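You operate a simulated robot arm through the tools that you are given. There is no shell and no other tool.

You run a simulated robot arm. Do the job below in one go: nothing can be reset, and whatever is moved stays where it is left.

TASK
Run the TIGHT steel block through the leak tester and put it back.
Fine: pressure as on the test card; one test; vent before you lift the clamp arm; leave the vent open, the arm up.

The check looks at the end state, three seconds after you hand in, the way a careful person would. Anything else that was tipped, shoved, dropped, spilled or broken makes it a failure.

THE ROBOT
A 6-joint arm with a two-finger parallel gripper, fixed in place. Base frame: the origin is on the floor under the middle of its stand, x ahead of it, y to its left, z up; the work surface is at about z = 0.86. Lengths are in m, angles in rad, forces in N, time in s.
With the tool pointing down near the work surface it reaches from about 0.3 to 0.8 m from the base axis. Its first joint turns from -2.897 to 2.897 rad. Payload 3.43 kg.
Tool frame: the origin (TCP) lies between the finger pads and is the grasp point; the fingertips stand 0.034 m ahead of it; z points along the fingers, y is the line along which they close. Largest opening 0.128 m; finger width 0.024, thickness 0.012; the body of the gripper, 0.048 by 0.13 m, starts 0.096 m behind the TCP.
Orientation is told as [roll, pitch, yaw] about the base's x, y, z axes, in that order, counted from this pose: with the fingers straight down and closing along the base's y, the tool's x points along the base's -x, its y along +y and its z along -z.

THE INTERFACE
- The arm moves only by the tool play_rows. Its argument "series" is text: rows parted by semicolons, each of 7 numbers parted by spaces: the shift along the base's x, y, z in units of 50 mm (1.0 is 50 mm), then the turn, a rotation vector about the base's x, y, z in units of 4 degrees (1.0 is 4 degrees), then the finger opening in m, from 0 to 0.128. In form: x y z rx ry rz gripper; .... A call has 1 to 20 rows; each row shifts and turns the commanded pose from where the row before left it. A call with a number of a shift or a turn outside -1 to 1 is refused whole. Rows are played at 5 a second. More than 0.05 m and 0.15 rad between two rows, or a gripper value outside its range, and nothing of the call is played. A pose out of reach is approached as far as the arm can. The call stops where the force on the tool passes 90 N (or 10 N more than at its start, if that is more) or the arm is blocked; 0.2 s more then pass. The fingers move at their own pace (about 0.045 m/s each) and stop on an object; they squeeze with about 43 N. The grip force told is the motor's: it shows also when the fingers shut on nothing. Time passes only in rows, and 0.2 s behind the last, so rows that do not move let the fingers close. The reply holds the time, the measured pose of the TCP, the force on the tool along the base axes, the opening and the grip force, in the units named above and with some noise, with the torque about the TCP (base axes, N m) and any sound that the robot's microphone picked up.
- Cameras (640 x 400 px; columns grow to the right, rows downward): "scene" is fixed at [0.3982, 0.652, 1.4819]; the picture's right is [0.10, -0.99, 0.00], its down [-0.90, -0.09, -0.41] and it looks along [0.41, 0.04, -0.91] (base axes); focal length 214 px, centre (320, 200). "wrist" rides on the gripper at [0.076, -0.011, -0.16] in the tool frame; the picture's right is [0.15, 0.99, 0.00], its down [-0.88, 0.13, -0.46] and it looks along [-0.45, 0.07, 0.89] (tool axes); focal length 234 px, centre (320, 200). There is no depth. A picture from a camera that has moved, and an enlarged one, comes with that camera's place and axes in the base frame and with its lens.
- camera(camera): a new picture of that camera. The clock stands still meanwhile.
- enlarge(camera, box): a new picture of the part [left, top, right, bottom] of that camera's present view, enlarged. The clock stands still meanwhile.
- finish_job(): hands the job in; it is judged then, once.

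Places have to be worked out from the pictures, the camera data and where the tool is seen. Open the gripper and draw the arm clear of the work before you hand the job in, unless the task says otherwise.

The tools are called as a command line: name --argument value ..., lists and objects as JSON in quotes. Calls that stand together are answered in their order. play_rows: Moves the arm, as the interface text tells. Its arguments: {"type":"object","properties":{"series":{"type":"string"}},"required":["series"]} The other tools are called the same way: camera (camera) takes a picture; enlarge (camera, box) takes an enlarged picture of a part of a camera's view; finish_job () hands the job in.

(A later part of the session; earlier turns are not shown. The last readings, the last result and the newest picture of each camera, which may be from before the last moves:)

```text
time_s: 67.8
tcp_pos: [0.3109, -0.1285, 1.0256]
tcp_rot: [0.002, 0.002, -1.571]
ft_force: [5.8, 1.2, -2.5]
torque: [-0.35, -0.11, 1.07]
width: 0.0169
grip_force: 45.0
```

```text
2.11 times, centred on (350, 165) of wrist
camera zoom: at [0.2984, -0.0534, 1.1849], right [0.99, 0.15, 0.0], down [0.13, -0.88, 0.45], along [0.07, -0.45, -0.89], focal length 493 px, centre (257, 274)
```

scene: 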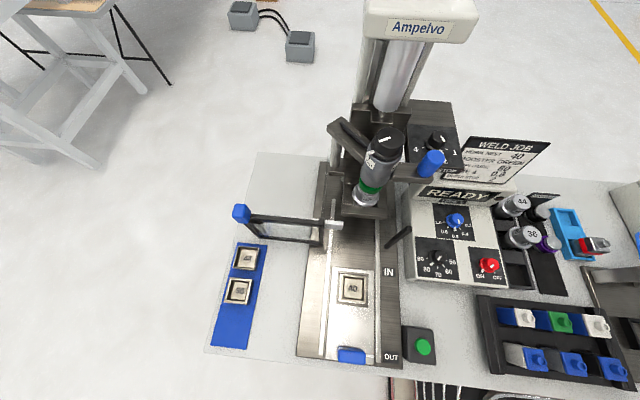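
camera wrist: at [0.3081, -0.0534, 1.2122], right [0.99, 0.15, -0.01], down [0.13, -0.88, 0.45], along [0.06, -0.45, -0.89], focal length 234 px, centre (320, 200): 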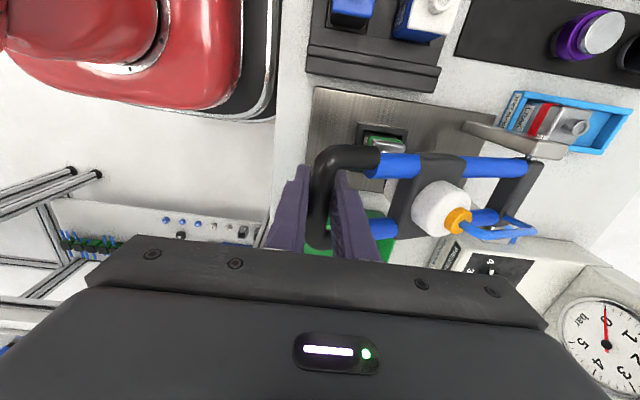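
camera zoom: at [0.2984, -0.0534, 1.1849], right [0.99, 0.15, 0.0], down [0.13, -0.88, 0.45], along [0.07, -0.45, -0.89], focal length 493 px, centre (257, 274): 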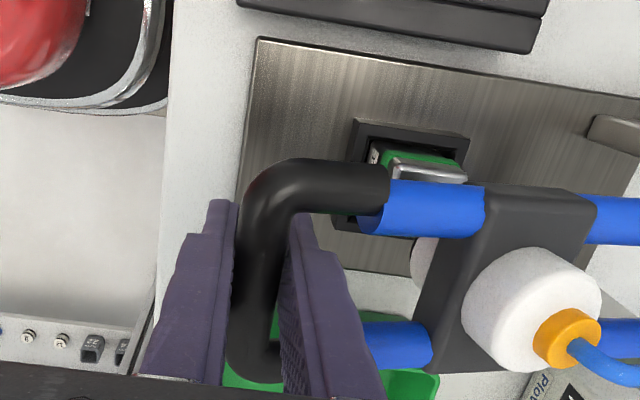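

Forces are low now. I continue down in finer steps, watching for the pad to meet the block.

play_rows --series "-0.026 0 -0.151 0 0 0 0.01; -0.026 0 -0.151 0 0 0 0.01; 0 0 0 0 0 0 0.01"

play_rows --series "-0.017 0 -0.1 0 0 0 0.01; -0.01 0 -0.1 0 0 0 0.01; 0 0 0 0 0 0 0.01"

```text
time_s: 68.6
tcp_pos: [0.3073, -0.1294, 1.0106]
tcp_rot: [-0.001, 0.001, -1.57]
ft_force: [3.7, -6.6, -2.0]
torque: [-0.54, -0.1, 1.11]
width: 0.0169
grip_force: 45.1
```

```text
time_s: 69.4
tcp_pos: [0.3057, -0.1292, 1.0001]
tcp_rot: [-0.002, -0.001, -1.569]
ft_force: [7.0, -3.6, -2.1]
torque: [-0.45, -0.02, 1.09]
width: 0.017
grip_force: 44.8
```

play_rows --series "0 0 -0.1 0 0 0 0.01; 0 0 -0.1 0 0 0 0.01; 0 0 0 0 0 0 0.01"

enlarge --camera "wrist" --box '[240, 70, 460, 260]'

enlarge --camera "scene" --box '[520, 200, 640, 400]'

```text
time_s: 70.2
tcp_pos: [0.3048, -0.1291, 0.9902]
tcp_rot: [-0.005, 0.001, -1.568]
ft_force: [-6.7, 0.9, -3.7]
torque: [-0.22, -0.1, 1.11]
width: 0.0167
grip_force: 44.9
```

```text
2.11 times, centred on (350, 165) of wrist
camera zoom: at [0.2932, -0.0534, 1.1498], right [0.99, 0.15, 0.0], down [0.13, -0.88, 0.45], along [0.06, -0.45, -0.89], focal length 493 px, centre (257, 274)
```

zoom: 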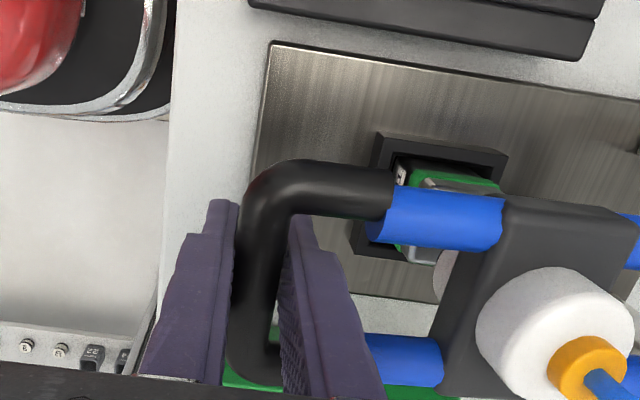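

```text
2.00 times, centred on (580, 300) of scene
camera zoom: at [0.3982, 0.652, 1.4819], right [0.1, -0.99, 0.0], down [-0.9, -0.09, -0.41], along [0.41, 0.04, -0.91], focal length 429 px, centre (-200, 0)
```

zoom: 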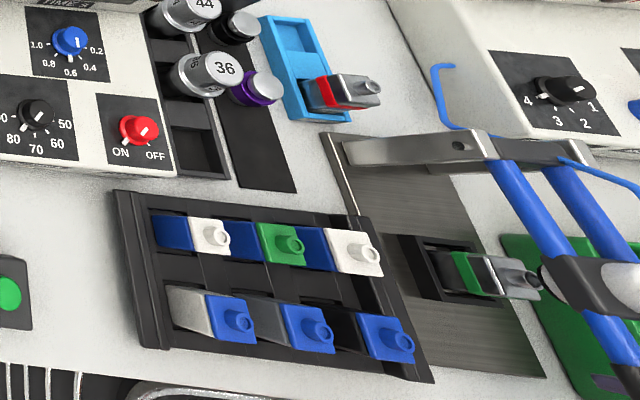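

The pad is nearly on the nozzle and aligned. I keep lowering in 2-3 mm steps until contact.

play_rows --series "0 0 -0.05 0 0 0 0.01; 0 0 -0.05 0 0 0 0.01; 0 0 0 0 0 0 0.01"

play_rows --series "0 0 -0.05 0 0 0 0.01; 0 0 -0.05 0 0 0 0.01; 0 0 0 0 0 0 0.01"

```text
time_s: 71.0
tcp_pos: [0.3042, -0.1283, 0.9852]
tcp_rot: [-0.004, 0.001, -1.57]
ft_force: [-17.3, -2.8, -2.1]
torque: [-0.34, -0.25, 1.14]
width: 0.0167
grip_force: 45.3
```

```text
time_s: 71.8
tcp_pos: [0.3043, -0.1297, 0.9794]
tcp_rot: [-0.001, 0.001, -1.569]
ft_force: [-28.5, -3.2, -1.5]
torque: [-0.38, -0.42, 1.14]
width: 0.0167
grip_force: 45.0
```

play_rows --series "-0.06 0 0 0 0 0 0.01; 0 0 -0.05 0 0 0 0.01; 0 0 -0.05 0 0 0 0.01; 0 0 0 0 0 0 0.01"

enlarge --camera "scene" --box '[540, 240, 640, 400]'

```text
time_s: 72.8
tcp_pos: [0.3031, -0.1293, 0.9759]
tcp_rot: [0.002, -0.001, -1.57]
ft_force: [10.2, 14.3, -1.7]
torque: [-0.43, -0.01, 1.06]
width: 0.0168
grip_force: 44.8
```

```text
2.50 times, centred on (590, 320) of scene
camera zoom: at [0.3982, 0.652, 1.4819], right [0.1, -0.99, 0.0], down [-0.9, -0.09, -0.41], along [0.41, 0.04, -0.91], focal length 536 px, centre (-355, -100)
```

zoom: 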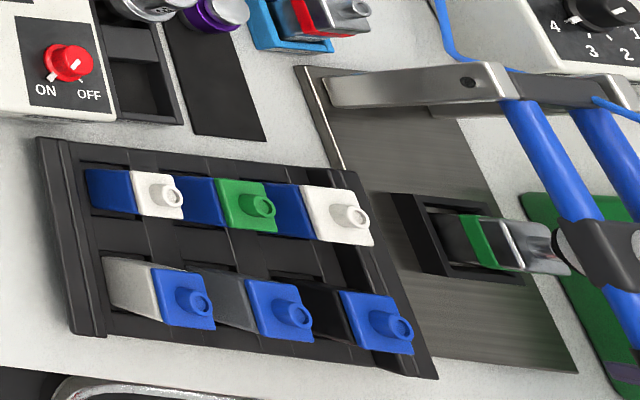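

play_rows --series "0 0 -0.05 0 0 0 0.01; 0 0 -0.05 0 0 0 0.01; 0 0 0 0 0 0 0.01"

play_rows --series "0 0 -0.05 0 0 0 0.01; 0 0 -0.05 0 0 0 0.01; 0 0 0 0 0 0 0.01"

enlarge --camera "scene" --box '[540, 240, 640, 400]'

```text
time_s: 73.6
tcp_pos: [0.3045, -0.1292, 0.9708]
tcp_rot: [0.002, 0.001, -1.572]
ft_force: [13.6, 21.2, 22.1]
torque: [0.37, 0.18, 1.11]
width: 0.0168
grip_force: 45.3
```

```text
time_s: 74.4
tcp_pos: [0.304, -0.1313, 0.9659]
tcp_rot: [0.001, 0.0, -1.57]
ft_force: [10.8, -2.3, 38.6]
torque: [-0.34, 0.13, 1.1]
width: 0.0167
grip_force: 44.7
```

```text
2.50 times, centred on (590, 320) of scene
camera zoom: at [0.3982, 0.652, 1.4819], right [0.1, -0.99, 0.0], down [-0.9, -0.09, -0.41], along [0.41, 0.04, -0.91], focal length 536 px, centre (-355, -100)
```

zoom: 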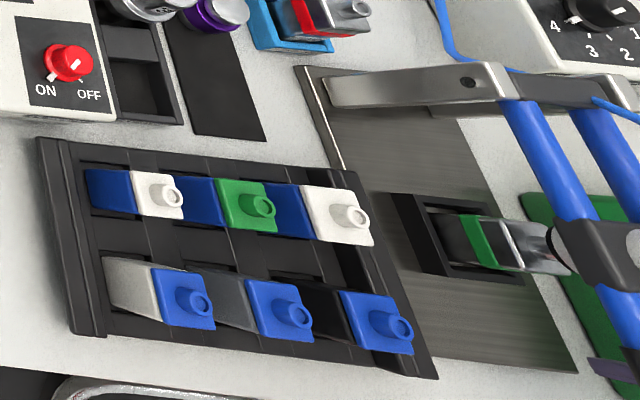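

The pad is pressing on the block (38 N). I push a little further to see whether the clamp latches.

play_rows --series "0 0 -0.05 0 0 0 0.01; 0 0 0 0 0 0 0.01"

play_rows --series "0 0 -0.05 0 0 0 0.01; 0 0 0 0 0 0 0.01"

enlarge --camera "wrist" --box '[240, 70, 460, 260]'

```text
time_s: 75.0
tcp_pos: [0.3035, -0.1305, 0.9635]
tcp_rot: [0.003, 0.001, -1.569]
ft_force: [10.1, 4.0, 39.4]
torque: [-0.11, 0.2, 1.11]
width: 0.0169
grip_force: 45.0
```

```text
time_s: 75.6
tcp_pos: [0.3048, -0.1294, 0.963]
tcp_rot: [0.002, -0.002, -1.57]
ft_force: [17.1, 4.5, 38.7]
torque: [-0.22, 0.29, 1.07]
width: 0.0171
grip_force: 44.5
```

```text
2.11 times, centred on (350, 165) of wrist
camera zoom: at [0.2914, -0.0546, 1.1215], right [0.99, 0.15, 0.0], down [0.13, -0.88, 0.46], along [0.07, -0.45, -0.89], focal length 493 px, centre (257, 274)
```

zoom: 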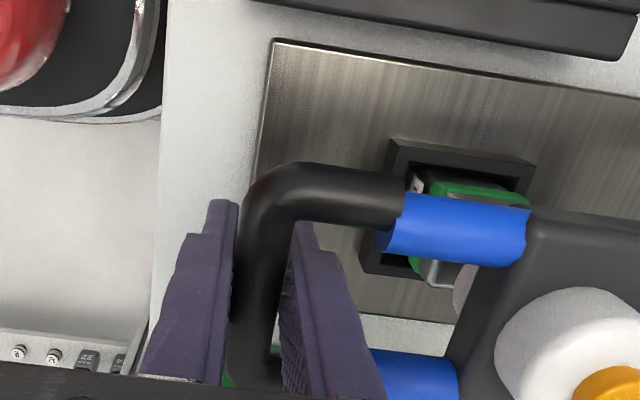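

The load plateaus at ~39 N (the bar is slipping in the pads), so the arm seems at its end. I open the fingers and see whether the arm stays down.

play_rows --series "0 0 0.05 0 0 0 0.01; 0 0 0 0 0 0 0.03; 0 0 0 0 0 0 0.05; 0 0 0 0 0 0 0.05; 0 0 0 0 0 0 0.05"

enlarge --camera "wrist" --box '[240, 70, 460, 260]'

enlarge --camera "scene" --box '[540, 240, 640, 400]'

```text
time_s: 76.8
tcp_pos: [0.3022, -0.1298, 0.9618]
tcp_rot: [-0.002, 0.001, -1.57]
ft_force: [-0.1, -0.2, 0.3]
torque: [0.0, 0.01, -0.02]
width: 0.0501
grip_force: 0.1
```

```text
2.11 times, centred on (350, 165) of wrist
camera zoom: at [0.2905, -0.0537, 1.123], right [0.99, 0.15, 0.0], down [0.13, -0.88, 0.45], along [0.07, -0.45, -0.89], focal length 493 px, centre (257, 274)
```

zoom: 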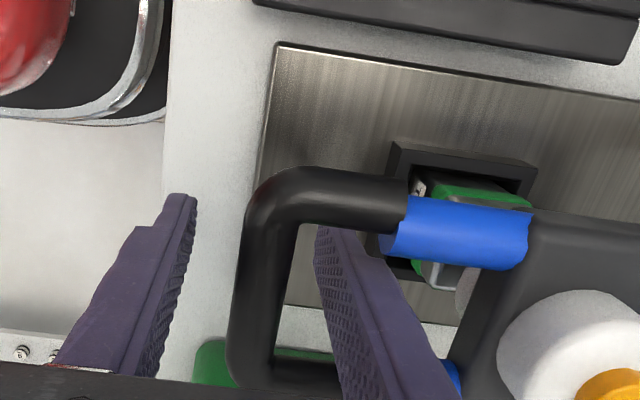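

```text
2.50 times, centred on (590, 320) of scene
camera zoom: at [0.3982, 0.652, 1.4819], right [0.1, -0.99, 0.0], down [-0.9, -0.09, -0.41], along [0.41, 0.04, -0.91], focal length 536 px, centre (-355, -100)
```

zoom: 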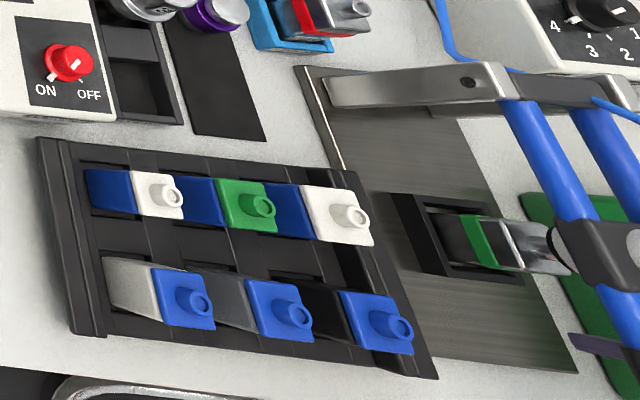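

The arm stays down with its pad on the nozzle. I rise straight up out of the U and look.

play_rows --series "0 0 0.4 0 0 0 0.05; 0 0 0.8 0 0 0 0.05; 0 0 0.9 0 0 0 0.05; 0 0 0.9 0 0 0 0.05; 0 0 0 0 0 0 0.05"

camera --camera "wrist"

enlarge --camera "wrist" --box '[240, 70, 480, 240]'

```text
time_s: 78.0
tcp_pos: [0.3018, -0.1294, 1.112]
tcp_rot: [-0.001, 0.001, -1.571]
ft_force: [-1.0, 0.0, -0.8]
torque: [0.03, 0.0, 0.0]
width: 0.0498
grip_force: 0.1
```

```text
taken
camera wrist: at [0.2895, -0.0531, 1.2718], right [0.99, 0.15, 0.0], down [0.13, -0.88, 0.45], along [0.07, -0.45, -0.89], focal length 234 px, centre (320, 200)
```

wrist: 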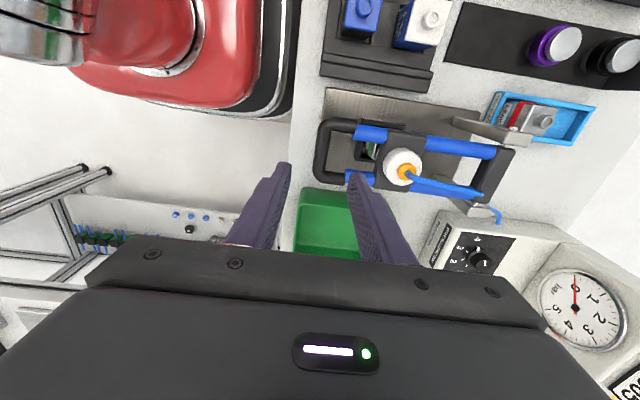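

```text
2.35 times, centred on (360, 155) of wrist
camera zoom: at [0.2895, -0.0531, 1.2718], right [0.99, 0.15, 0.0], down [0.13, -0.88, 0.45], along [0.07, -0.45, -0.89], focal length 551 px, centre (226, 306)
```

zoom: 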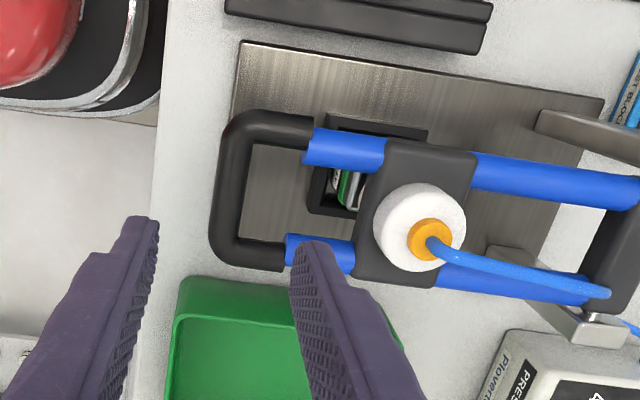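

The clamp is down over the block, the gauge at 0. To be sure it is fully seated, I press on the bar from above with closed fingers, gently.

play_rows --series "0.04 0 0 0 0 0 0.0; 0 0 -0.6 0 0 0 0; 0 0 -0.6 0 0 0 0; 0 0 -0.5 0 0 0 0; 0 0 0 0 0 0 0; 0 0 0 0 0 0 0"

play_rows --series "0 0 -0.1 0 0 0 0; 0 0 -0.1 0 0 0 0; 0 0 0 0 0 0 0"

```text
time_s: 79.4
tcp_pos: [0.3046, -0.1298, 1.0266]
tcp_rot: [0.0, 0.001, -1.572]
ft_force: [-0.8, 0.0, -0.5]
torque: [0.01, 0.0, 0.0]
width: 0.0002
grip_force: 33.0
```

```text
time_s: 80.0
tcp_pos: [0.3054, -0.1306, 1.0271]
tcp_rot: [0.009, -0.003, -1.569]
ft_force: [-10.0, 2.4, 20.3]
torque: [0.33, 0.36, 0.17]
width: 0.0
grip_force: 33.0
stopped in row 2: the force on the tool passed its limit at 104 N (the readings are from after the stop); the commanded pose is now the measured one
```

The bar is at a hard stop: the arm is fully seated. I rise and travel back to the panel, turning to yaw 0 (first part of the move).

play_rows --series "0 0 0.8 0 0 0 0; 0 0 0.8 0 0 0 0.03; 0 0 0.8 0 0 0 0.06; 0 0 0.8 0 0 0 0.09; 0.1 -0.3 0 0 0 1 0.128; 0.1 -0.3 0 0 0 1 0.128; 0.1 -0.3 0 0 0 1 0.128; 0.1 -0.3 0 0 0 1 0.128; 0.1 -0.3 0 0 0 1 0.128; 0.1 -0.3 0 0 0 1 0.128; 0.2 -0.3 0 0 0 1 0.128; 0.2 -0.3 0 0 0 1 0.128; 0.2 -0.3 0 0 0 1 0.128; 0.2 -0.3 0 0 0 1 0.128; 0.2 -0.3 0 0 0 1 0.128; 0.2 -0.3 0 0 0 1 0.128; 0.2 -0.3 0 0 0 1 0.128; 0.2 -0.3 0 0 0 1 0.128; 0.2 -0.3 0 0 0 1 0.128; 0.2 -0.3 0 0 0 1 0.128"

play_rows --series "0.4 -0.1 0 0 0 1 0.128; 0.4 -0.1 0 0 0 1 0.128; 0.4 -0.1 0 0 0 1 0.128; 0.4 -0.1 0 0 0 1 0.128; 0.4 0 0 0 0 1 0.128; 0.4 0 0 0 0 1 0.128; 0 0 0 0 0 0.5 0.128; 0 0 0 0 0 0 0.128"

camera --camera "wrist"

```text
time_s: 84.2
tcp_pos: [0.437, -0.3702, 1.1862]
tcp_rot: [0.007, -0.004, -0.451]
ft_force: [-0.2, 0.8, 0.9]
torque: [0.0, -0.01, 0.01]
width: 0.128
grip_force: 0.0
```

```text
time_s: 86.0
tcp_pos: [0.5575, -0.3891, 1.1855]
tcp_rot: [0.009, -0.001, 0.002]
ft_force: [0.3, -1.0, 0.4]
torque: [0.01, -0.01, 0.01]
width: 0.128
grip_force: 0.0
```

```text
taken
camera wrist: at [0.4803, -0.4025, 1.3452], right [-0.15, 0.99, 0.01], down [0.88, 0.13, 0.46], along [0.45, 0.07, -0.89], focal length 234 px, centre (320, 200)
```

wrist: 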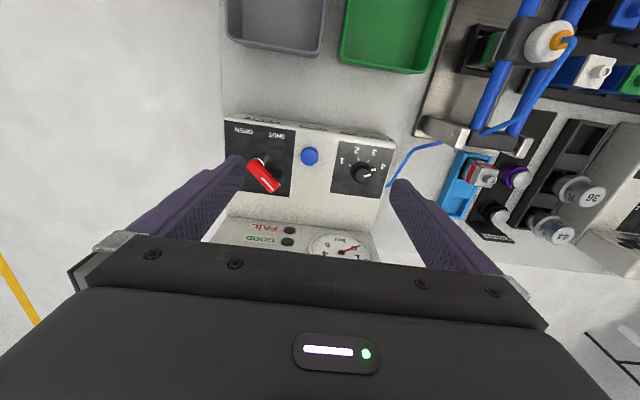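

play_rows --series "-0.6 0 0.2 0 -1 0 0.128; -0.6 0 0.2 0 -1 0 0.128; -0.6 0 0.2 0 -1 0 0.128; -0.4 0 0.2 0 -1 0 0.128; -0.4 0 0 0 -1 0 0.128; 0 0 0 0 -1 0 0.128; 0 0 0 0 0 0 0.128"

camera --camera "wrist"

enlarge --camera "wrist" --box '[220, 90, 400, 240]'

```text
time_s: 87.6
tcp_pos: [0.4264, -0.3914, 1.2248]
tcp_rot: [0.006, -0.422, -0.001]
ft_force: [-0.2, -0.1, 0.1]
torque: [-0.02, 0.0, -0.01]
width: 0.1277
grip_force: 0.2
```

```text
taken
camera wrist: at [0.2913, -0.4027, 1.3399], right [-0.14, 0.99, -0.05], down [0.62, 0.13, 0.78], along [0.78, 0.07, -0.63], focal length 234 px, centre (320, 200)
```

wrist: 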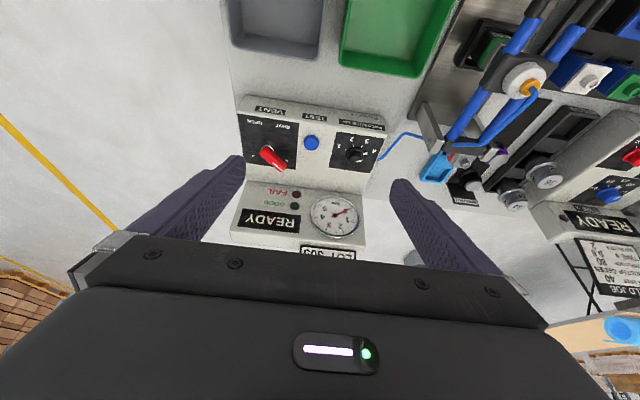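

```text
2.67 times, centred on (310, 165) of wrist
camera zoom: at [0.2913, -0.4027, 1.3399], right [-0.14, 0.99, -0.05], down [0.62, 0.13, 0.78], along [0.78, 0.07, -0.63], focal length 624 px, centre (347, 293)
```

zoom: 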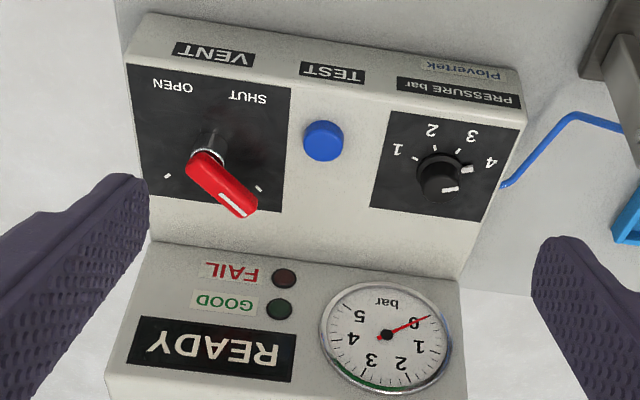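

The display shows READY, the dial is on 4. I zoom in strongly on the vent plate once more to be certain of its state before pressing TEST.

enlarge --camera "wrist" --box '[234, 110, 304, 175]'

enlarge --camera "wrist" --box '[320, 110, 390, 175]'

```text
6.15 times, centred on (269, 142) of wrist
camera zoom: at [0.2913, -0.4027, 1.3399], right [-0.14, 0.99, -0.05], down [0.62, 0.13, 0.78], along [0.78, 0.07, -0.63], focal length 1441 px, centre (634, 554)
```

zoom: 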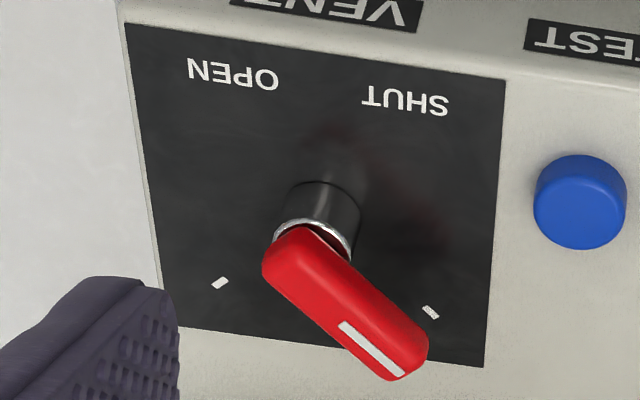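

```text
6.15 times, centred on (355, 142) of wrist
camera zoom: at [0.2913, -0.4027, 1.3399], right [-0.14, 0.99, -0.05], down [0.62, 0.13, 0.78], along [0.78, 0.07, -0.63], focal length 1441 px, centre (105, 554)
```

zoom: 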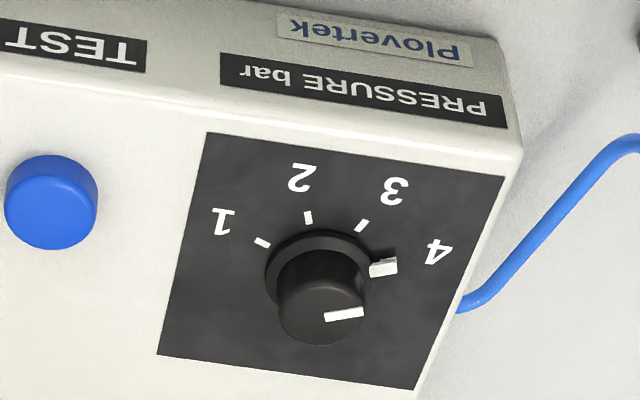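

The lever's mark is at the tick on the SHUT side, so the vent is shut; dial on 4, clamp down, display READY. I go above the TEST button (0.600, -0.398) with closed fingers pointing straight down.

play_rows --series "0.579 -0.022 -0.5 0 1 0 0.09; 0.579 -0.022 -0.5 0 1 0 0.05; 0.579 -0.022 -0.5 0 1 0 0; 0.579 -0.022 -0.5 0 1 0 0; 0.579 -0.022 -0.5 0 1 0 0; 0.579 -0.022 -0.5 -0.08 1 0 0; 0 0 0 0 0 0 0; 0 0 0 0 0 0 0; 0 0 0 0 0 0 0"

camera --camera "wrist"

enlarge --camera "wrist" --box '[220, 60, 420, 200]'

```text
time_s: 89.6
tcp_pos: [0.6011, -0.3966, 1.0742]
tcp_rot: [0.001, -0.003, 0.0]
ft_force: [0.5, 0.2, 0.2]
torque: [0.0, 0.0, 0.0]
width: 0.0
grip_force: 33.2
```

```text
taken
camera wrist: at [0.5247, -0.4072, 1.2337], right [-0.15, 0.99, 0.0], down [0.88, 0.13, 0.46], along [0.45, 0.07, -0.89], focal length 234 px, centre (320, 200)
```

wrist: 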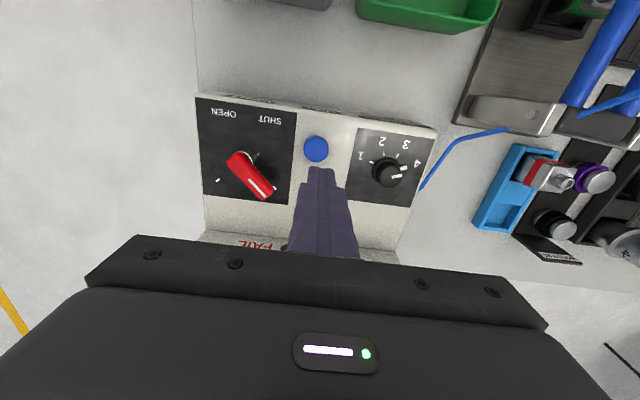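

```text
2.86 times, centred on (320, 130) of wrist
camera zoom: at [0.5247, -0.4072, 1.2337], right [-0.15, 0.99, 0.0], down [0.88, 0.13, 0.46], along [0.45, 0.07, -0.89], focal length 669 px, centre (320, 400)
```

zoom: 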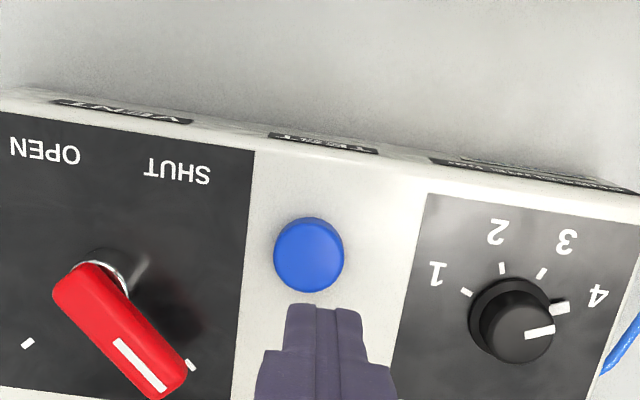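

Button centre at (0.601, -0.3995). I correct y by -3 mm and descend to just above it.

play_rows --series "0 -0.06 -0.6 0 0 0 0; 0 0 -0.6 0 0 0 0; 0 0 -0.4 0 0 0 0; 0 0 0 0 0 0 0"

enlarge --camera "wrist" --box '[220, 60, 420, 200]'

```text
time_s: 90.6
tcp_pos: [0.6002, -0.3978, 0.9946]
tcp_rot: [0.002, -0.002, 0.001]
ft_force: [0.2, -0.4, 0.0]
torque: [-0.03, 0.03, -0.01]
width: 0.0
grip_force: 33.2
```

```text
2.86 times, centred on (320, 130) of wrist
camera zoom: at [0.5237, -0.4107, 1.1541], right [-0.15, 0.99, 0.0], down [0.88, 0.13, 0.46], along [0.45, 0.07, -0.89], focal length 669 px, centre (320, 400)
```

zoom: 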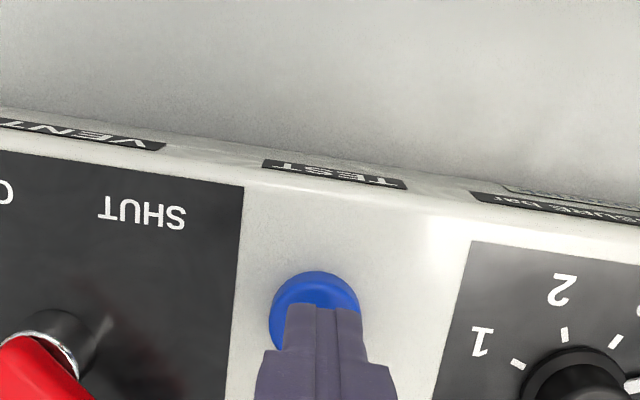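

The fingertips are right over the button. I press in small steps, watching force and sound.

play_rows --series "0 0 -0.1 0 0 0 0; 0 0 -0.1 0 0 0 0; 0 0 0 0 0 0 0"

play_rows --series "0 0 -0.05 0 0 0 0; 0 0 -0.05 0 0 0 0; 0 0 0 0 0 0 0"

```text
time_s: 91.4
tcp_pos: [0.6, -0.3996, 0.9849]
tcp_rot: [0.002, -0.001, 0.002]
ft_force: [0.0, 1.0, 0.4]
torque: [0.03, 0.02, -0.01]
width: 0.0
grip_force: 33.0
```

```text
time_s: 92.2
tcp_pos: [0.5995, -0.3993, 0.9804]
tcp_rot: [0.0, -0.003, 0.002]
ft_force: [0.2, -0.9, 0.3]
torque: [0.02, 0.01, -0.03]
width: 0.0
grip_force: 33.1
```

play_rows --series "0 0 -0.05 0 0 0 0; 0 0 0 0 0 0 0"

play_rows --series "0 0 -0.04 0 0 0 0; 0 0 0 0 0 0 0"

```text
time_s: 92.8
tcp_pos: [0.5994, -0.3999, 0.9765]
tcp_rot: [0.003, -0.001, 0.003]
ft_force: [1.2, 0.5, 0.8]
torque: [0.0, -0.03, -0.03]
width: 0.0
grip_force: 32.5
```

```text
time_s: 93.4
tcp_pos: [0.5987, -0.3994, 0.9756]
tcp_rot: [0.001, -0.003, 0.003]
ft_force: [-0.6, 0.7, 0.9]
torque: [-0.03, -0.01, 0.01]
width: 0.0003
grip_force: 32.8
```

play_rows --series "0 0 -0.04 0 0 0 0; 0 0 0 0 0 0 0"

play_rows --series "0 0 -0.04 0 0 0 0; 0 0 0 0 0 0 0"

enlarge --camera "wrist" --box '[220, 60, 420, 240]'

```text
time_s: 94.0
tcp_pos: [0.6006, -0.3996, 0.9732]
tcp_rot: [0.001, -0.001, 0.001]
ft_force: [-0.1, -0.8, 1.8]
torque: [-0.04, -0.03, 0.02]
width: 0.0
grip_force: 32.8
```

```text
time_s: 94.6
tcp_pos: [0.5995, -0.4003, 0.9709]
tcp_rot: [0.001, -0.002, 0.0]
ft_force: [-2.2, -2.0, 4.9]
torque: [-0.03, 0.11, 0.04]
width: 0.0
grip_force: 33.4
heard: click
```

```text
2.22 times, centred on (320, 150) of wrist
camera zoom: at [0.523, -0.4112, 1.1313], right [-0.15, 0.99, 0.0], down [0.88, 0.13, 0.46], along [0.45, 0.07, -0.89], focal length 520 px, centre (320, 311)
```

zoom: 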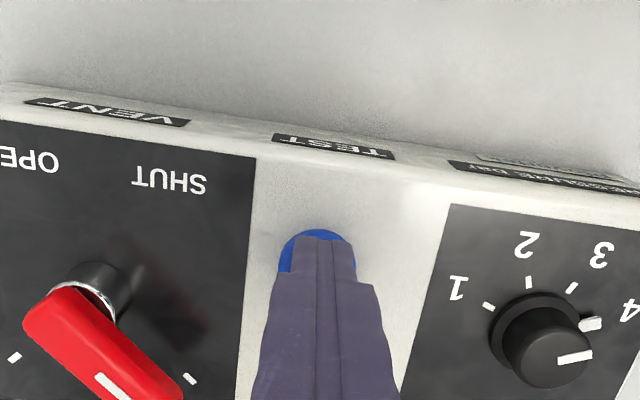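

A click was heard: the test has been triggered. I release straight up and back off to watch the gauge and lamps.

play_rows --series "0 0 0.3 0 0 0 0; 0 0 0.8 0 0 0 0; 0 0 0.9 0 0 0 0; -0.3 0 0.9 0 0 0 0; 0 0 0 0 0 0 0"

camera --camera "wrist"

```text
time_s: 95.8
tcp_pos: [0.5853, -0.4, 1.1153]
tcp_rot: [0.002, -0.001, 0.002]
ft_force: [-0.2, -0.1, 0.1]
torque: [0.01, -0.02, 0.04]
width: 0.0003
grip_force: 33.2
```

```text
taken
camera wrist: at [0.5088, -0.4124, 1.2747], right [-0.15, 0.99, 0.0], down [0.88, 0.13, 0.46], along [0.45, 0.07, -0.89], focal length 234 px, centre (320, 200)
```

wrist: 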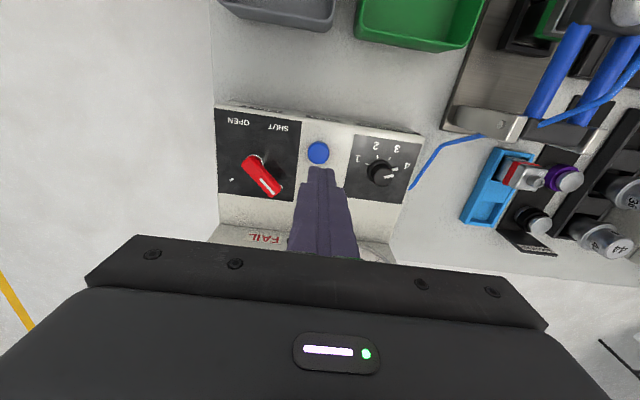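

I tilt forward and back away with the fingers open so that the display and gauge come into view.

play_rows --series "-0.6 0 0.35 0 -1 0 0.05; -0.6 0 0.35 0 -1 0 0.1; -0.6 0 0.35 0 -1 0 0.128; -0.6 0 0.35 0 -1 0 0.128; -0.5 0 0.35 0 -1 0 0.128; -0.4 0 0.3 0 -1 0 0.128; 0 0 0 0 0 0 0.128"

enlarge --camera "wrist" --box '[220, 90, 400, 240]'

```text
time_s: 97.4
tcp_pos: [0.4198, -0.4024, 1.2193]
tcp_rot: [0.004, -0.422, 0.0]
ft_force: [-0.1, 0.2, 0.6]
torque: [0.01, -0.03, 0.01]
width: 0.128
grip_force: 0.1
```

```text
2.67 times, centred on (310, 165) of wrist
camera zoom: at [0.2847, -0.4126, 1.3339], right [-0.14, 0.99, -0.06], down [0.62, 0.13, 0.78], along [0.78, 0.07, -0.63], focal length 624 px, centre (347, 293)
```

zoom: 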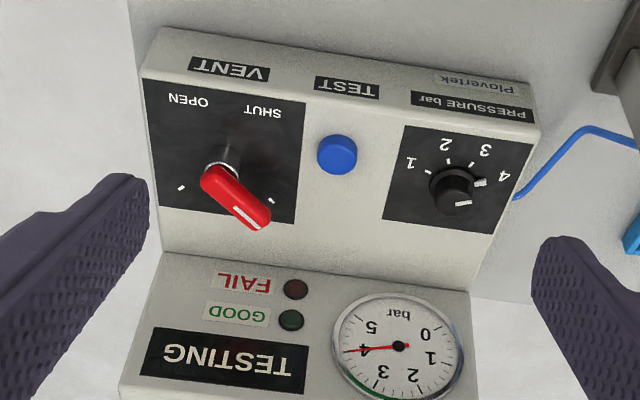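

The display shows TESTING and the gauge reads 4 bar, so the vent is shut and it is sealed. I wait for the result.

play_rows --series "0 0 0 0 0 0 0.128; 0 0 0 0 0 0 0.128; 0 0 0 0 0 0 0.128; 0 0 0 0 0 0 0.128; 0 0 0 0 0 0 0.128; 0 0 0 0 0 0 0.128; 0 0 0 0 0 0 0.128; 0 0 0 0 0 0 0.128; 0 0 0 0 0 0 0.128; 0 0 0 0 0 0 0.128; 0 0 0 0 0 0 0.128; 0 0 0 0 0 0 0.128"

enlarge --camera "wrist" --box '[220, 90, 400, 240]'

```text
time_s: 100.0
tcp_pos: [0.4194, -0.4011, 1.2189]
tcp_rot: [0.001, -0.421, 0.002]
ft_force: [0.5, 0.2, 0.1]
torque: [-0.01, -0.03, 0.0]
width: 0.1281
grip_force: 0.1
```

```text
2.67 times, centred on (310, 165) of wrist
camera zoom: at [0.285, -0.4126, 1.3339], right [-0.14, 0.99, -0.06], down [0.62, 0.13, 0.78], along [0.78, 0.07, -0.63], focal length 624 px, centre (347, 293)
```

zoom: 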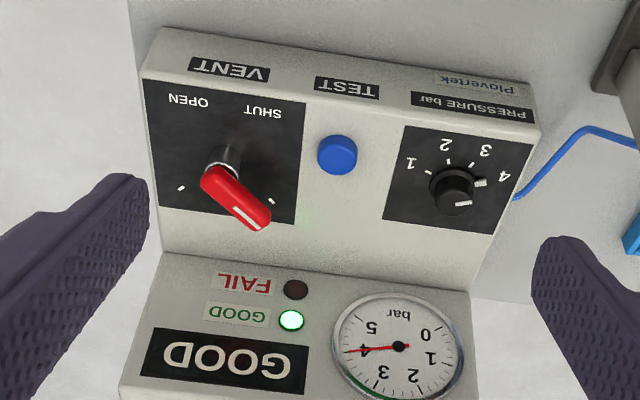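

Result GOOD, pressure still 4 bar. Now I open the vent: the lever runs from its pivot (0.628, -0.487) at 45°, so I go above it with yaw +45° and the fingers open to 60 mm.

play_rows --series "0.579 -0.2 -0.35 0 1 0 0.1; 0.579 -0.2 -0.35 0 1 0 0.07; 0.579 -0.2 -0.35 0 1 0 0.06; 0.579 -0.2 -0.35 0 1 0 0.06; 0.579 -0.2 -0.35 0 1 0 0.06; 0.579 -0.2 -0.35 0 1 0 0.06; 0.088 -0.014 -0.057 0 0 0.9375 0.06; 0.088 -0.014 -0.057 0 0 0.9375 0.06; 0.088 -0.014 -0.057 0 0 0.9375 0.06; 0.088 -0.014 -0.057 0 0 0.9375 0.06; 0.088 -0.014 -0.057 0 0 0.9375 0.06; 0.088 -0.014 -0.057 0 0 0.9375 0.06; 0.088 -0.014 -0.057 0 0 0.9375 0.06; 0.088 -0.014 -0.057 0 0 0.9375 0.06; 0.088 -0.014 -0.057 0 0 0.9375 0.06; 0.088 -0.014 -0.057 0 0 0.9375 0.06; 0.088 -0.014 -0.057 0 0 0.9375 0.06; 0.088 -0.014 -0.057 0 0 0.9375 0.06; 0 0 0 0 0 0 0.06; 0 0 0 0 0 0 0.06"

camera --camera "wrist"

enlarge --camera "wrist" --box '[220, 60, 420, 200]'

```text
time_s: 104.2
tcp_pos: [0.6165, -0.4463, 1.0712]
tcp_rot: [0.002, -0.002, 0.787]
ft_force: [-0.4, -0.3, -0.5]
torque: [0.02, -0.01, 0.01]
width: 0.0601
grip_force: 0.1
out of reach, approached as far as the arm can: row 6, 9, 13, 15, 17
```

```text
taken
camera wrist: at [0.5704, -0.5081, 1.2297], right [-0.8, 0.59, 0.0], down [0.53, 0.71, 0.46], along [0.27, 0.37, -0.89], focal length 234 px, centre (320, 200)
```

wrist: 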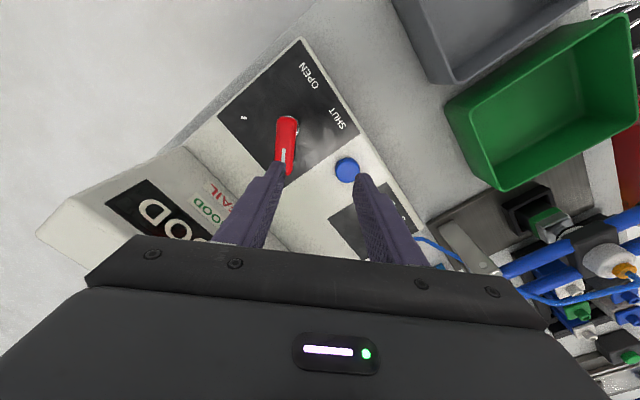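

```text
2.86 times, centred on (320, 130) of wrist
camera zoom: at [0.5704, -0.5081, 1.2297], right [-0.8, 0.59, 0.0], down [0.53, 0.71, 0.46], along [0.27, 0.37, -0.89], focal length 669 px, centre (320, 400)
```

zoom: 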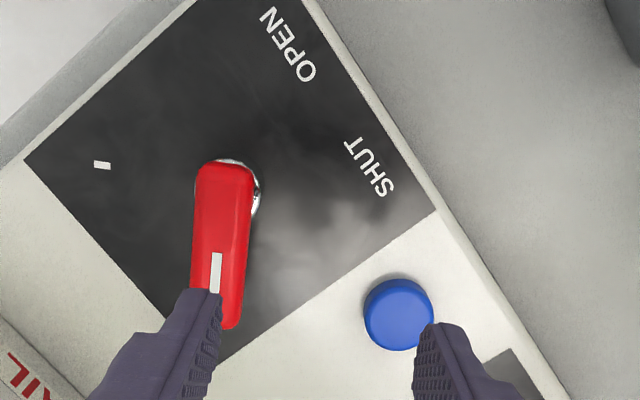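

The vent lever is near the edge of reach with a vertical tool, so I'll push it with closed fingertips and the tool tilted outward. First I back off, turn to yaw about -37° and close the fingers.

play_rows --series "-0.15 0.1 0.2 0 0 -1 0.03; -0.15 0.1 0.2 0 0 -1 0; -0.15 0.1 0.2 0 0 -1 0; -0.15 0.1 0.2 0 0 -1 0; -0.1 0.07 0.1 0 0 -1 0; -0.1 0.07 0.1 0 0 -1 0; -0.1 0.07 0 0 0 -1 0; -0.1 0.07 0 0 0 -1 0; -0.1 0.07 0 0 0 -1 0; -0.1 0.07 0 0 0 -1 0; 0 0 0 0 0 -1 0; 0 0 0 0 0 -1 0; 0 0 0 0 0 -1 0; 0 0 0 0 0 -1 0; 0 0 0 0 0 -1 0; 0 0 0 0 0 -1 0; 0 0 0 0 0 -1 0; 0 0 0 0 0 -1 0; 0 0 0 0 0 -1 0; 0 0 0 0 0 -1 0"

play_rows --series "0 0 0 0 0 -0.5 0; 0 0 0 -0.6 -0.8 0 0; 0 0 0 -0.6 -0.8 0 0; 0 0 0 -0.6 -0.8 0 0; 0 0 0 -0.6 -0.8 0 0; 0 0 0 -0.6 -0.8 0 0; 0 0 0 -0.6 -0.8 0 0; 0 0 0 -0.6 -0.8 0 0; 0 0 0 -0.6 -0.8 0 0; 0 0 0 -0.45 -0.6 0 0; 0 0 0 0 0 0 0"

camera --camera "wrist"

```text
time_s: 108.4
tcp_pos: [0.5928, -0.4314, 1.1297]
tcp_rot: [0.004, -0.002, -0.611]
ft_force: [-0.4, -0.3, -0.6]
torque: [-0.01, -0.01, -0.02]
width: 0.0
grip_force: 32.6
out of reach, approached as far as the arm can: row 2, 3, 4, 5, 6, 7, 8, 9, 10
```

```text
time_s: 110.8
tcp_pos: [0.5926, -0.4314, 1.1289]
tcp_rot: [0.002, -0.002, -0.644]
ft_force: [-0.2, -0.8, -0.8]
torque: [0.01, 0.04, -0.06]
width: 0.0
grip_force: 33.0
out of reach, approached as far as the arm can: row 2, 3, 4, 5, 6, 7, 8, 9, 10
```

```text
taken
camera wrist: at [0.5243, -0.3948, 1.2897], right [0.48, 0.88, 0.0], down [0.78, -0.43, 0.46], along [0.4, -0.22, -0.89], focal length 234 px, centre (320, 200)
```

wrist: 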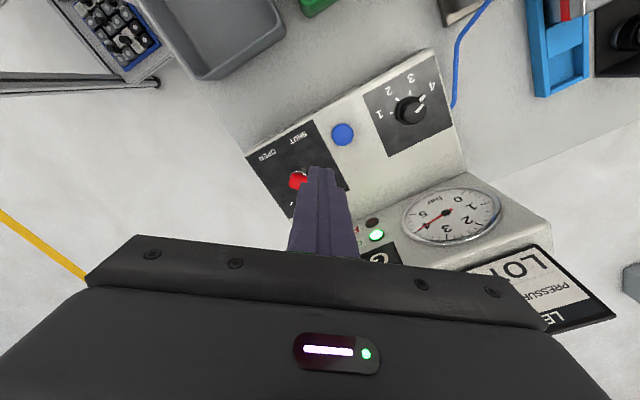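

The tilt rows were out of reach here. I first move inward and lower, then check where the commanded pose is.

play_rows --series "-0.6 0.45 -0.3 0 0 0 0; -0.6 0.45 -0.3 0 0 0 0; 0 0 0 0 0 0 0; 0 0 0 0 0 0 0"

```text
time_s: 111.8
tcp_pos: [0.5923, -0.4319, 1.1293]
tcp_rot: [0.002, -0.001, -0.643]
ft_force: [-0.4, 0.0, 0.0]
torque: [-0.06, 0.01, -0.02]
width: 0.0002
grip_force: 32.8
out of reach, approached as far as the arm can: row 1, 2
```

play_rows --series "-0.2 0.15 0 0 0 0 0; 0 0 0 0 0 0 0"

play_rows --series "0 0 -0.3 0 0 0 0; 0 0 0 0 0 0 0"

```text
time_s: 112.4
tcp_pos: [0.5921, -0.4311, 1.1301]
tcp_rot: [0.001, -0.001, -0.644]
ft_force: [0.9, -0.1, -0.3]
torque: [0.01, 0.02, 0.03]
width: 0.0002
grip_force: 32.9
out of reach, approached as far as the arm can: row 1
```

```text
time_s: 113.0
tcp_pos: [0.5937, -0.4335, 1.1178]
tcp_rot: [0.001, 0.009, -0.645]
ft_force: [1.3, 0.1, -1.0]
torque: [-0.03, 0.0, 0.0]
width: 0.0
grip_force: 32.7
out of reach, approached as far as the arm can: row 1
```

The arm is stretched to its limit at this height (singular), so I go down a little to get inside the workspace, then inward.

play_rows --series "0 0 -0.3 0 0 0 0; 0 0 -0.3 0 0 0 0; 0 0 0 0 0 0 0"

play_rows --series "-0.2 0.15 0 0 0 0 0; -0.3 0.2 0 0 0 0 0; 0 0 0 0 0 0 0"

```text
time_s: 113.8
tcp_pos: [0.596, -0.4335, 1.1137]
tcp_rot: [0.002, 0.014, -0.643]
ft_force: [-0.9, 0.7, 0.3]
torque: [-0.01, -0.02, 0.02]
width: 0.0
grip_force: 33.0
out of reach, approached as far as the arm can: row 1, 2
```

```text
time_s: 114.6
tcp_pos: [0.5939, -0.4332, 1.1216]
tcp_rot: [0.0, 0.003, -0.644]
ft_force: [0.4, -1.5, -0.2]
torque: [0.02, -0.03, 0.06]
width: 0.0003
grip_force: 33.3
out of reach, approached as far as the arm can: row 1, 2
```

The solver seems stuck on the stretched boundary for purely radial moves. I try a tangential move (swinging toward +y) with a slight inward component.

play_rows --series "0.2 0.6 0 0 0 0 0; 0 0.6 0 0 0 0 0; 0 0 0 0 0 0 0"

```text
time_s: 115.4
tcp_pos: [0.6244, -0.3878, 1.1269]
tcp_rot: [0.002, -0.002, -0.645]
ft_force: [0.6, -0.3, 1.2]
torque: [-0.02, 0.02, 0.0]
width: 0.0
grip_force: 33.4
out of reach, approached as far as the arm can: row 1, 2
```

play_rows --series "-0.8 0.5 -0.3 0 0 0 0; 0 0 0 0 0 0 0"

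play_rows --series "-0.4 0.25 0 0 0 0.8 0; -0.4 0.25 0 0 0 0.8 0; 0 0 0 0 0 0 0"

```text
time_s: 116.0
tcp_pos: [0.626, -0.3869, 1.1248]
tcp_rot: [0.002, -0.002, -0.643]
ft_force: [-0.6, 0.3, 0.1]
torque: [0.02, 0.0, 0.04]
width: 0.0
grip_force: 33.2
out of reach, approached as far as the arm can: row 1
```

```text
time_s: 116.8
tcp_pos: [0.6234, -0.3872, 1.1315]
tcp_rot: [0.0, -0.002, -0.533]
ft_force: [-0.1, 0.9, 0.3]
torque: [-0.01, 0.0, 0.0]
width: 0.0004
grip_force: 33.6
out of reach, approached as far as the arm can: row 1, 2
```

play_rows --series "-0.152 0.454 0 0 0 0.9375 0; -0.152 0.454 0 0 0 0.9375 0; -0.152 0.454 0 0 0 0.9375 0; -0.152 0.454 0 0 0 0.9375 0; 0 0 0 0 0 0 0"

```text
time_s: 118.0
tcp_pos: [0.6075, -0.3051, 1.135]
tcp_rot: [0.003, -0.004, -0.27]
ft_force: [0.8, 0.3, -0.8]
torque: [-0.03, 0.0, -0.02]
width: 0.0001
grip_force: 33.0
out of reach, approached as far as the arm can: row 1
```

Free again (r≈0.68). I now go to a well-inside pose (0.55, -0.38, 1.08), yaw ≈-37°, and only then tilt outward by 35°.

play_rows --series "-0.19 -0.25 -0.18 0 0 -0.9 0; -0.19 -0.25 -0.18 0 0 -0.9 0; -0.19 -0.25 -0.18 0 0 -0.9 0; -0.19 -0.25 -0.18 0 0 -0.9 0; -0.19 -0.25 -0.18 0 0 -0.9 0; -0.19 -0.25 -0.18 0 0 -0.9 0; 0 0 0 -0.6 -0.8 0 0; 0 0 0 -0.6 -0.8 0 0; 0 0 0 -0.6 -0.8 0 0; 0 0 0 -0.6 -0.8 0 0; 0 0 0 -0.6 -0.8 0 0; 0 0 0 -0.6 -0.8 0 0; 0 0 0 -0.6 -0.8 0 0; 0 0 0 -0.6 -0.8 0 0; 0 0 0 -0.45 -0.6 0 0; 0 0 0 0 0 0 0"

camera --camera "wrist"

enlarge --camera "wrist" --box '[200, 60, 440, 240]'

```text
time_s: 121.4
tcp_pos: [0.5517, -0.38, 1.0806]
tcp_rot: [0.005, -0.614, -0.648]
ft_force: [-0.4, -0.2, -1.0]
torque: [0.02, 0.0, -0.03]
width: 0.0001
grip_force: 33.0
```

```text
taken
camera wrist: at [0.4211, -0.2968, 1.1668], right [0.5, 0.86, -0.08], down [0.44, -0.17, 0.88], along [0.74, -0.48, -0.47], focal length 234 px, centre (320, 200)
```

wrist: 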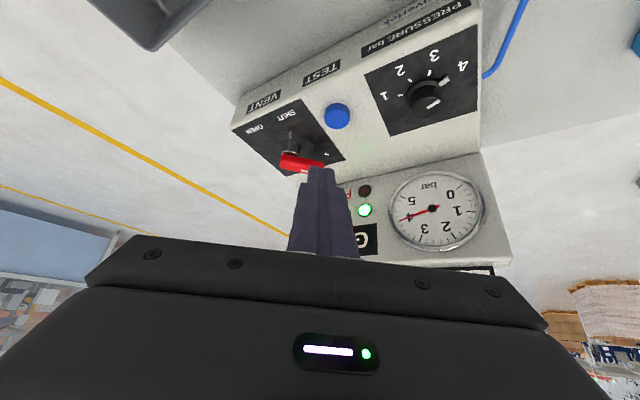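

```text
2.22 times, centred on (320, 150) of wrist
camera zoom: at [0.4211, -0.2968, 1.1668], right [0.5, 0.86, -0.08], down [0.44, -0.17, 0.88], along [0.74, -0.48, -0.47], focal length 520 px, centre (320, 311)
```

zoom: 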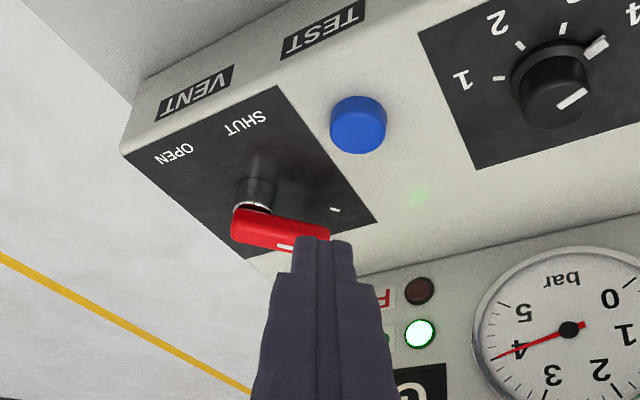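

The gauge still reads 4 bar and GOOD. I move the closed fingertips beside the lever on its +y side: tip target (0.628, -0.439), first at z≈0.99.

play_rows --series "0.405 -0.312 -0.4 0 0 0 0; 0.405 -0.312 -0.4 0 0 0 0; 0.405 -0.312 -0.4 0 0 0 0; 0 0 0 0 0 0 0; 0 0 0 0 0 0 0"

camera --camera "wrist"

enlarge --camera "wrist" --box '[200, 60, 440, 240]'

```text
time_s: 122.6
tcp_pos: [0.6117, -0.4272, 1.0206]
tcp_rot: [0.005, -0.613, -0.649]
ft_force: [0.4, -1.4, 0.4]
torque: [-0.01, -0.04, 0.0]
width: 0.0
grip_force: 32.6
```

```text
taken
camera wrist: at [0.4819, -0.3431, 1.1073], right [0.5, 0.86, -0.08], down [0.44, -0.17, 0.88], along [0.74, -0.48, -0.47], focal length 234 px, centre (320, 200)
```

wrist: 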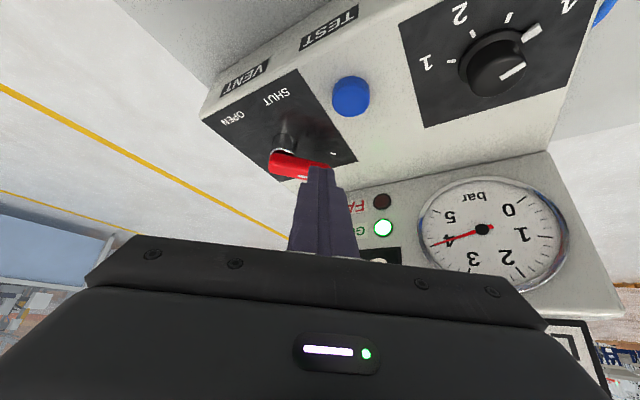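

```text
2.22 times, centred on (320, 150) of wrist
camera zoom: at [0.4819, -0.3431, 1.1073], right [0.5, 0.86, -0.08], down [0.44, -0.17, 0.88], along [0.74, -0.48, -0.47], focal length 520 px, centre (320, 311)
```

zoom: 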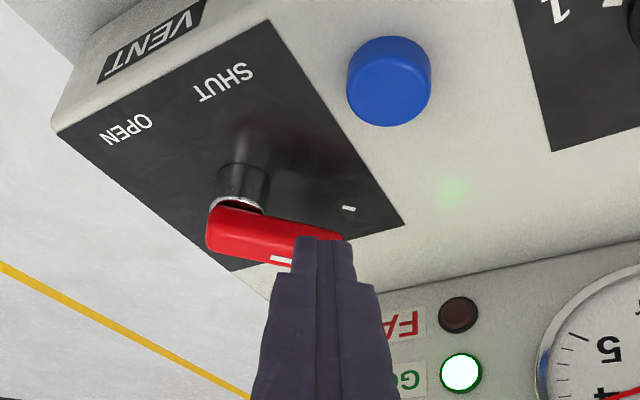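

The geometry matches the plan: the tip is about 35 mm left of the lever's axis. I descend to tip z≈0.957.

play_rows --series "0 0 -0.3 0 0 0 0; 0 0 -0.25 0 0 0 0; 0 0 -0.17 0 0 0 0; 0 0 0 0 0 0 0"

enlarge --camera "wrist" --box '[200, 60, 440, 240]'

```text
time_s: 123.6
tcp_pos: [0.6125, -0.4272, 0.9831]
tcp_rot: [0.006, -0.612, -0.65]
ft_force: [0.4, -0.8, -1.1]
torque: [0.02, 0.0, -0.01]
width: 0.0002
grip_force: 33.4
```

```text
2.22 times, centred on (320, 150) of wrist
camera zoom: at [0.4817, -0.3436, 1.0708], right [0.5, 0.86, -0.08], down [0.44, -0.17, 0.88], along [0.74, -0.48, -0.47], focal length 520 px, centre (320, 311)
```

zoom: 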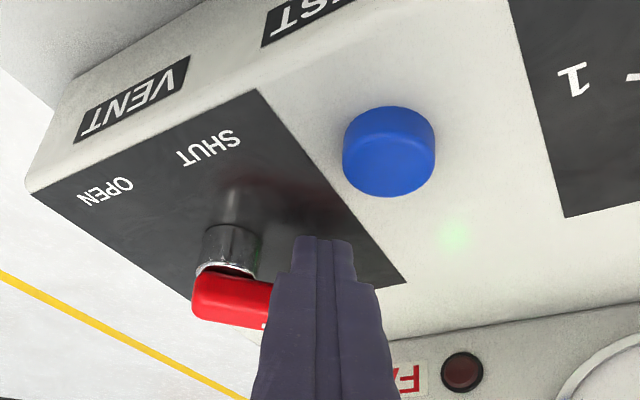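

The fingertips stand beside the lever at its height. I push it clockwise along an arc around the pivot, first four small steps.

play_rows --series "0.166 -0.034 0 0 0 0 0; 0.156 -0.062 0 0 0 0 0; 0.138 -0.088 0 0 0 0 0; 0.118 -0.106 0 0 0 0 0; 0 0 0 0 0 0 0"

enlarge --camera "wrist" --box '[200, 60, 440, 240]'

```text
time_s: 124.8
tcp_pos: [0.6399, -0.4413, 0.9843]
tcp_rot: [0.007, -0.612, -0.65]
ft_force: [0.7, 1.3, 0.6]
torque: [-0.01, -0.01, 0.0]
width: 0.0
grip_force: 32.8
```

```text
2.22 times, centred on (320, 150) of wrist
camera zoom: at [0.5102, -0.3587, 1.0714], right [0.5, 0.86, -0.08], down [0.44, -0.17, 0.88], along [0.74, -0.48, -0.47], focal length 520 px, centre (320, 311)
```

zoom: 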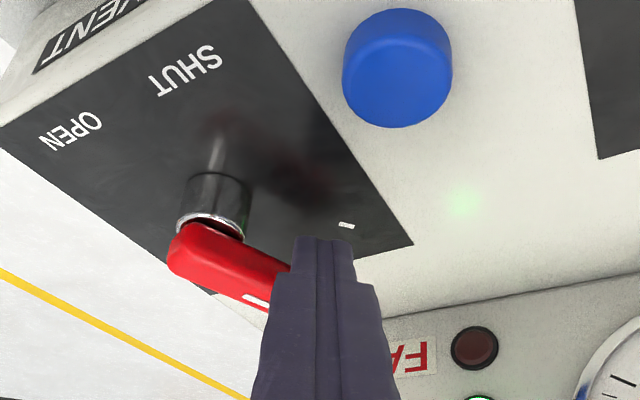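

play_rows --series "0.112 -0.112 0 0 0 0 0; 0.09 -0.128 0 0 0 0 0; 0.066 -0.142 0 0 0 0 0; 0 0 0 0 0 0 0"

enlarge --camera "wrist" --box '[200, 60, 440, 240]'

```text
time_s: 125.8
tcp_pos: [0.6542, -0.4612, 0.9839]
tcp_rot: [0.004, -0.612, -0.65]
ft_force: [-0.3, -0.3, 0.2]
torque: [0.0, -0.06, 0.02]
width: 0.0
grip_force: 33.1
```

```text
2.22 times, centred on (320, 150) of wrist
camera zoom: at [0.5238, -0.3784, 1.0705], right [0.5, 0.86, -0.08], down [0.44, -0.17, 0.88], along [0.74, -0.48, -0.47], focal length 520 px, centre (320, 311)
```

zoom: 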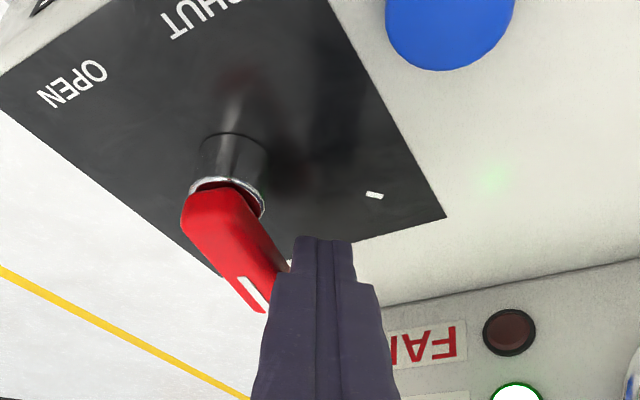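

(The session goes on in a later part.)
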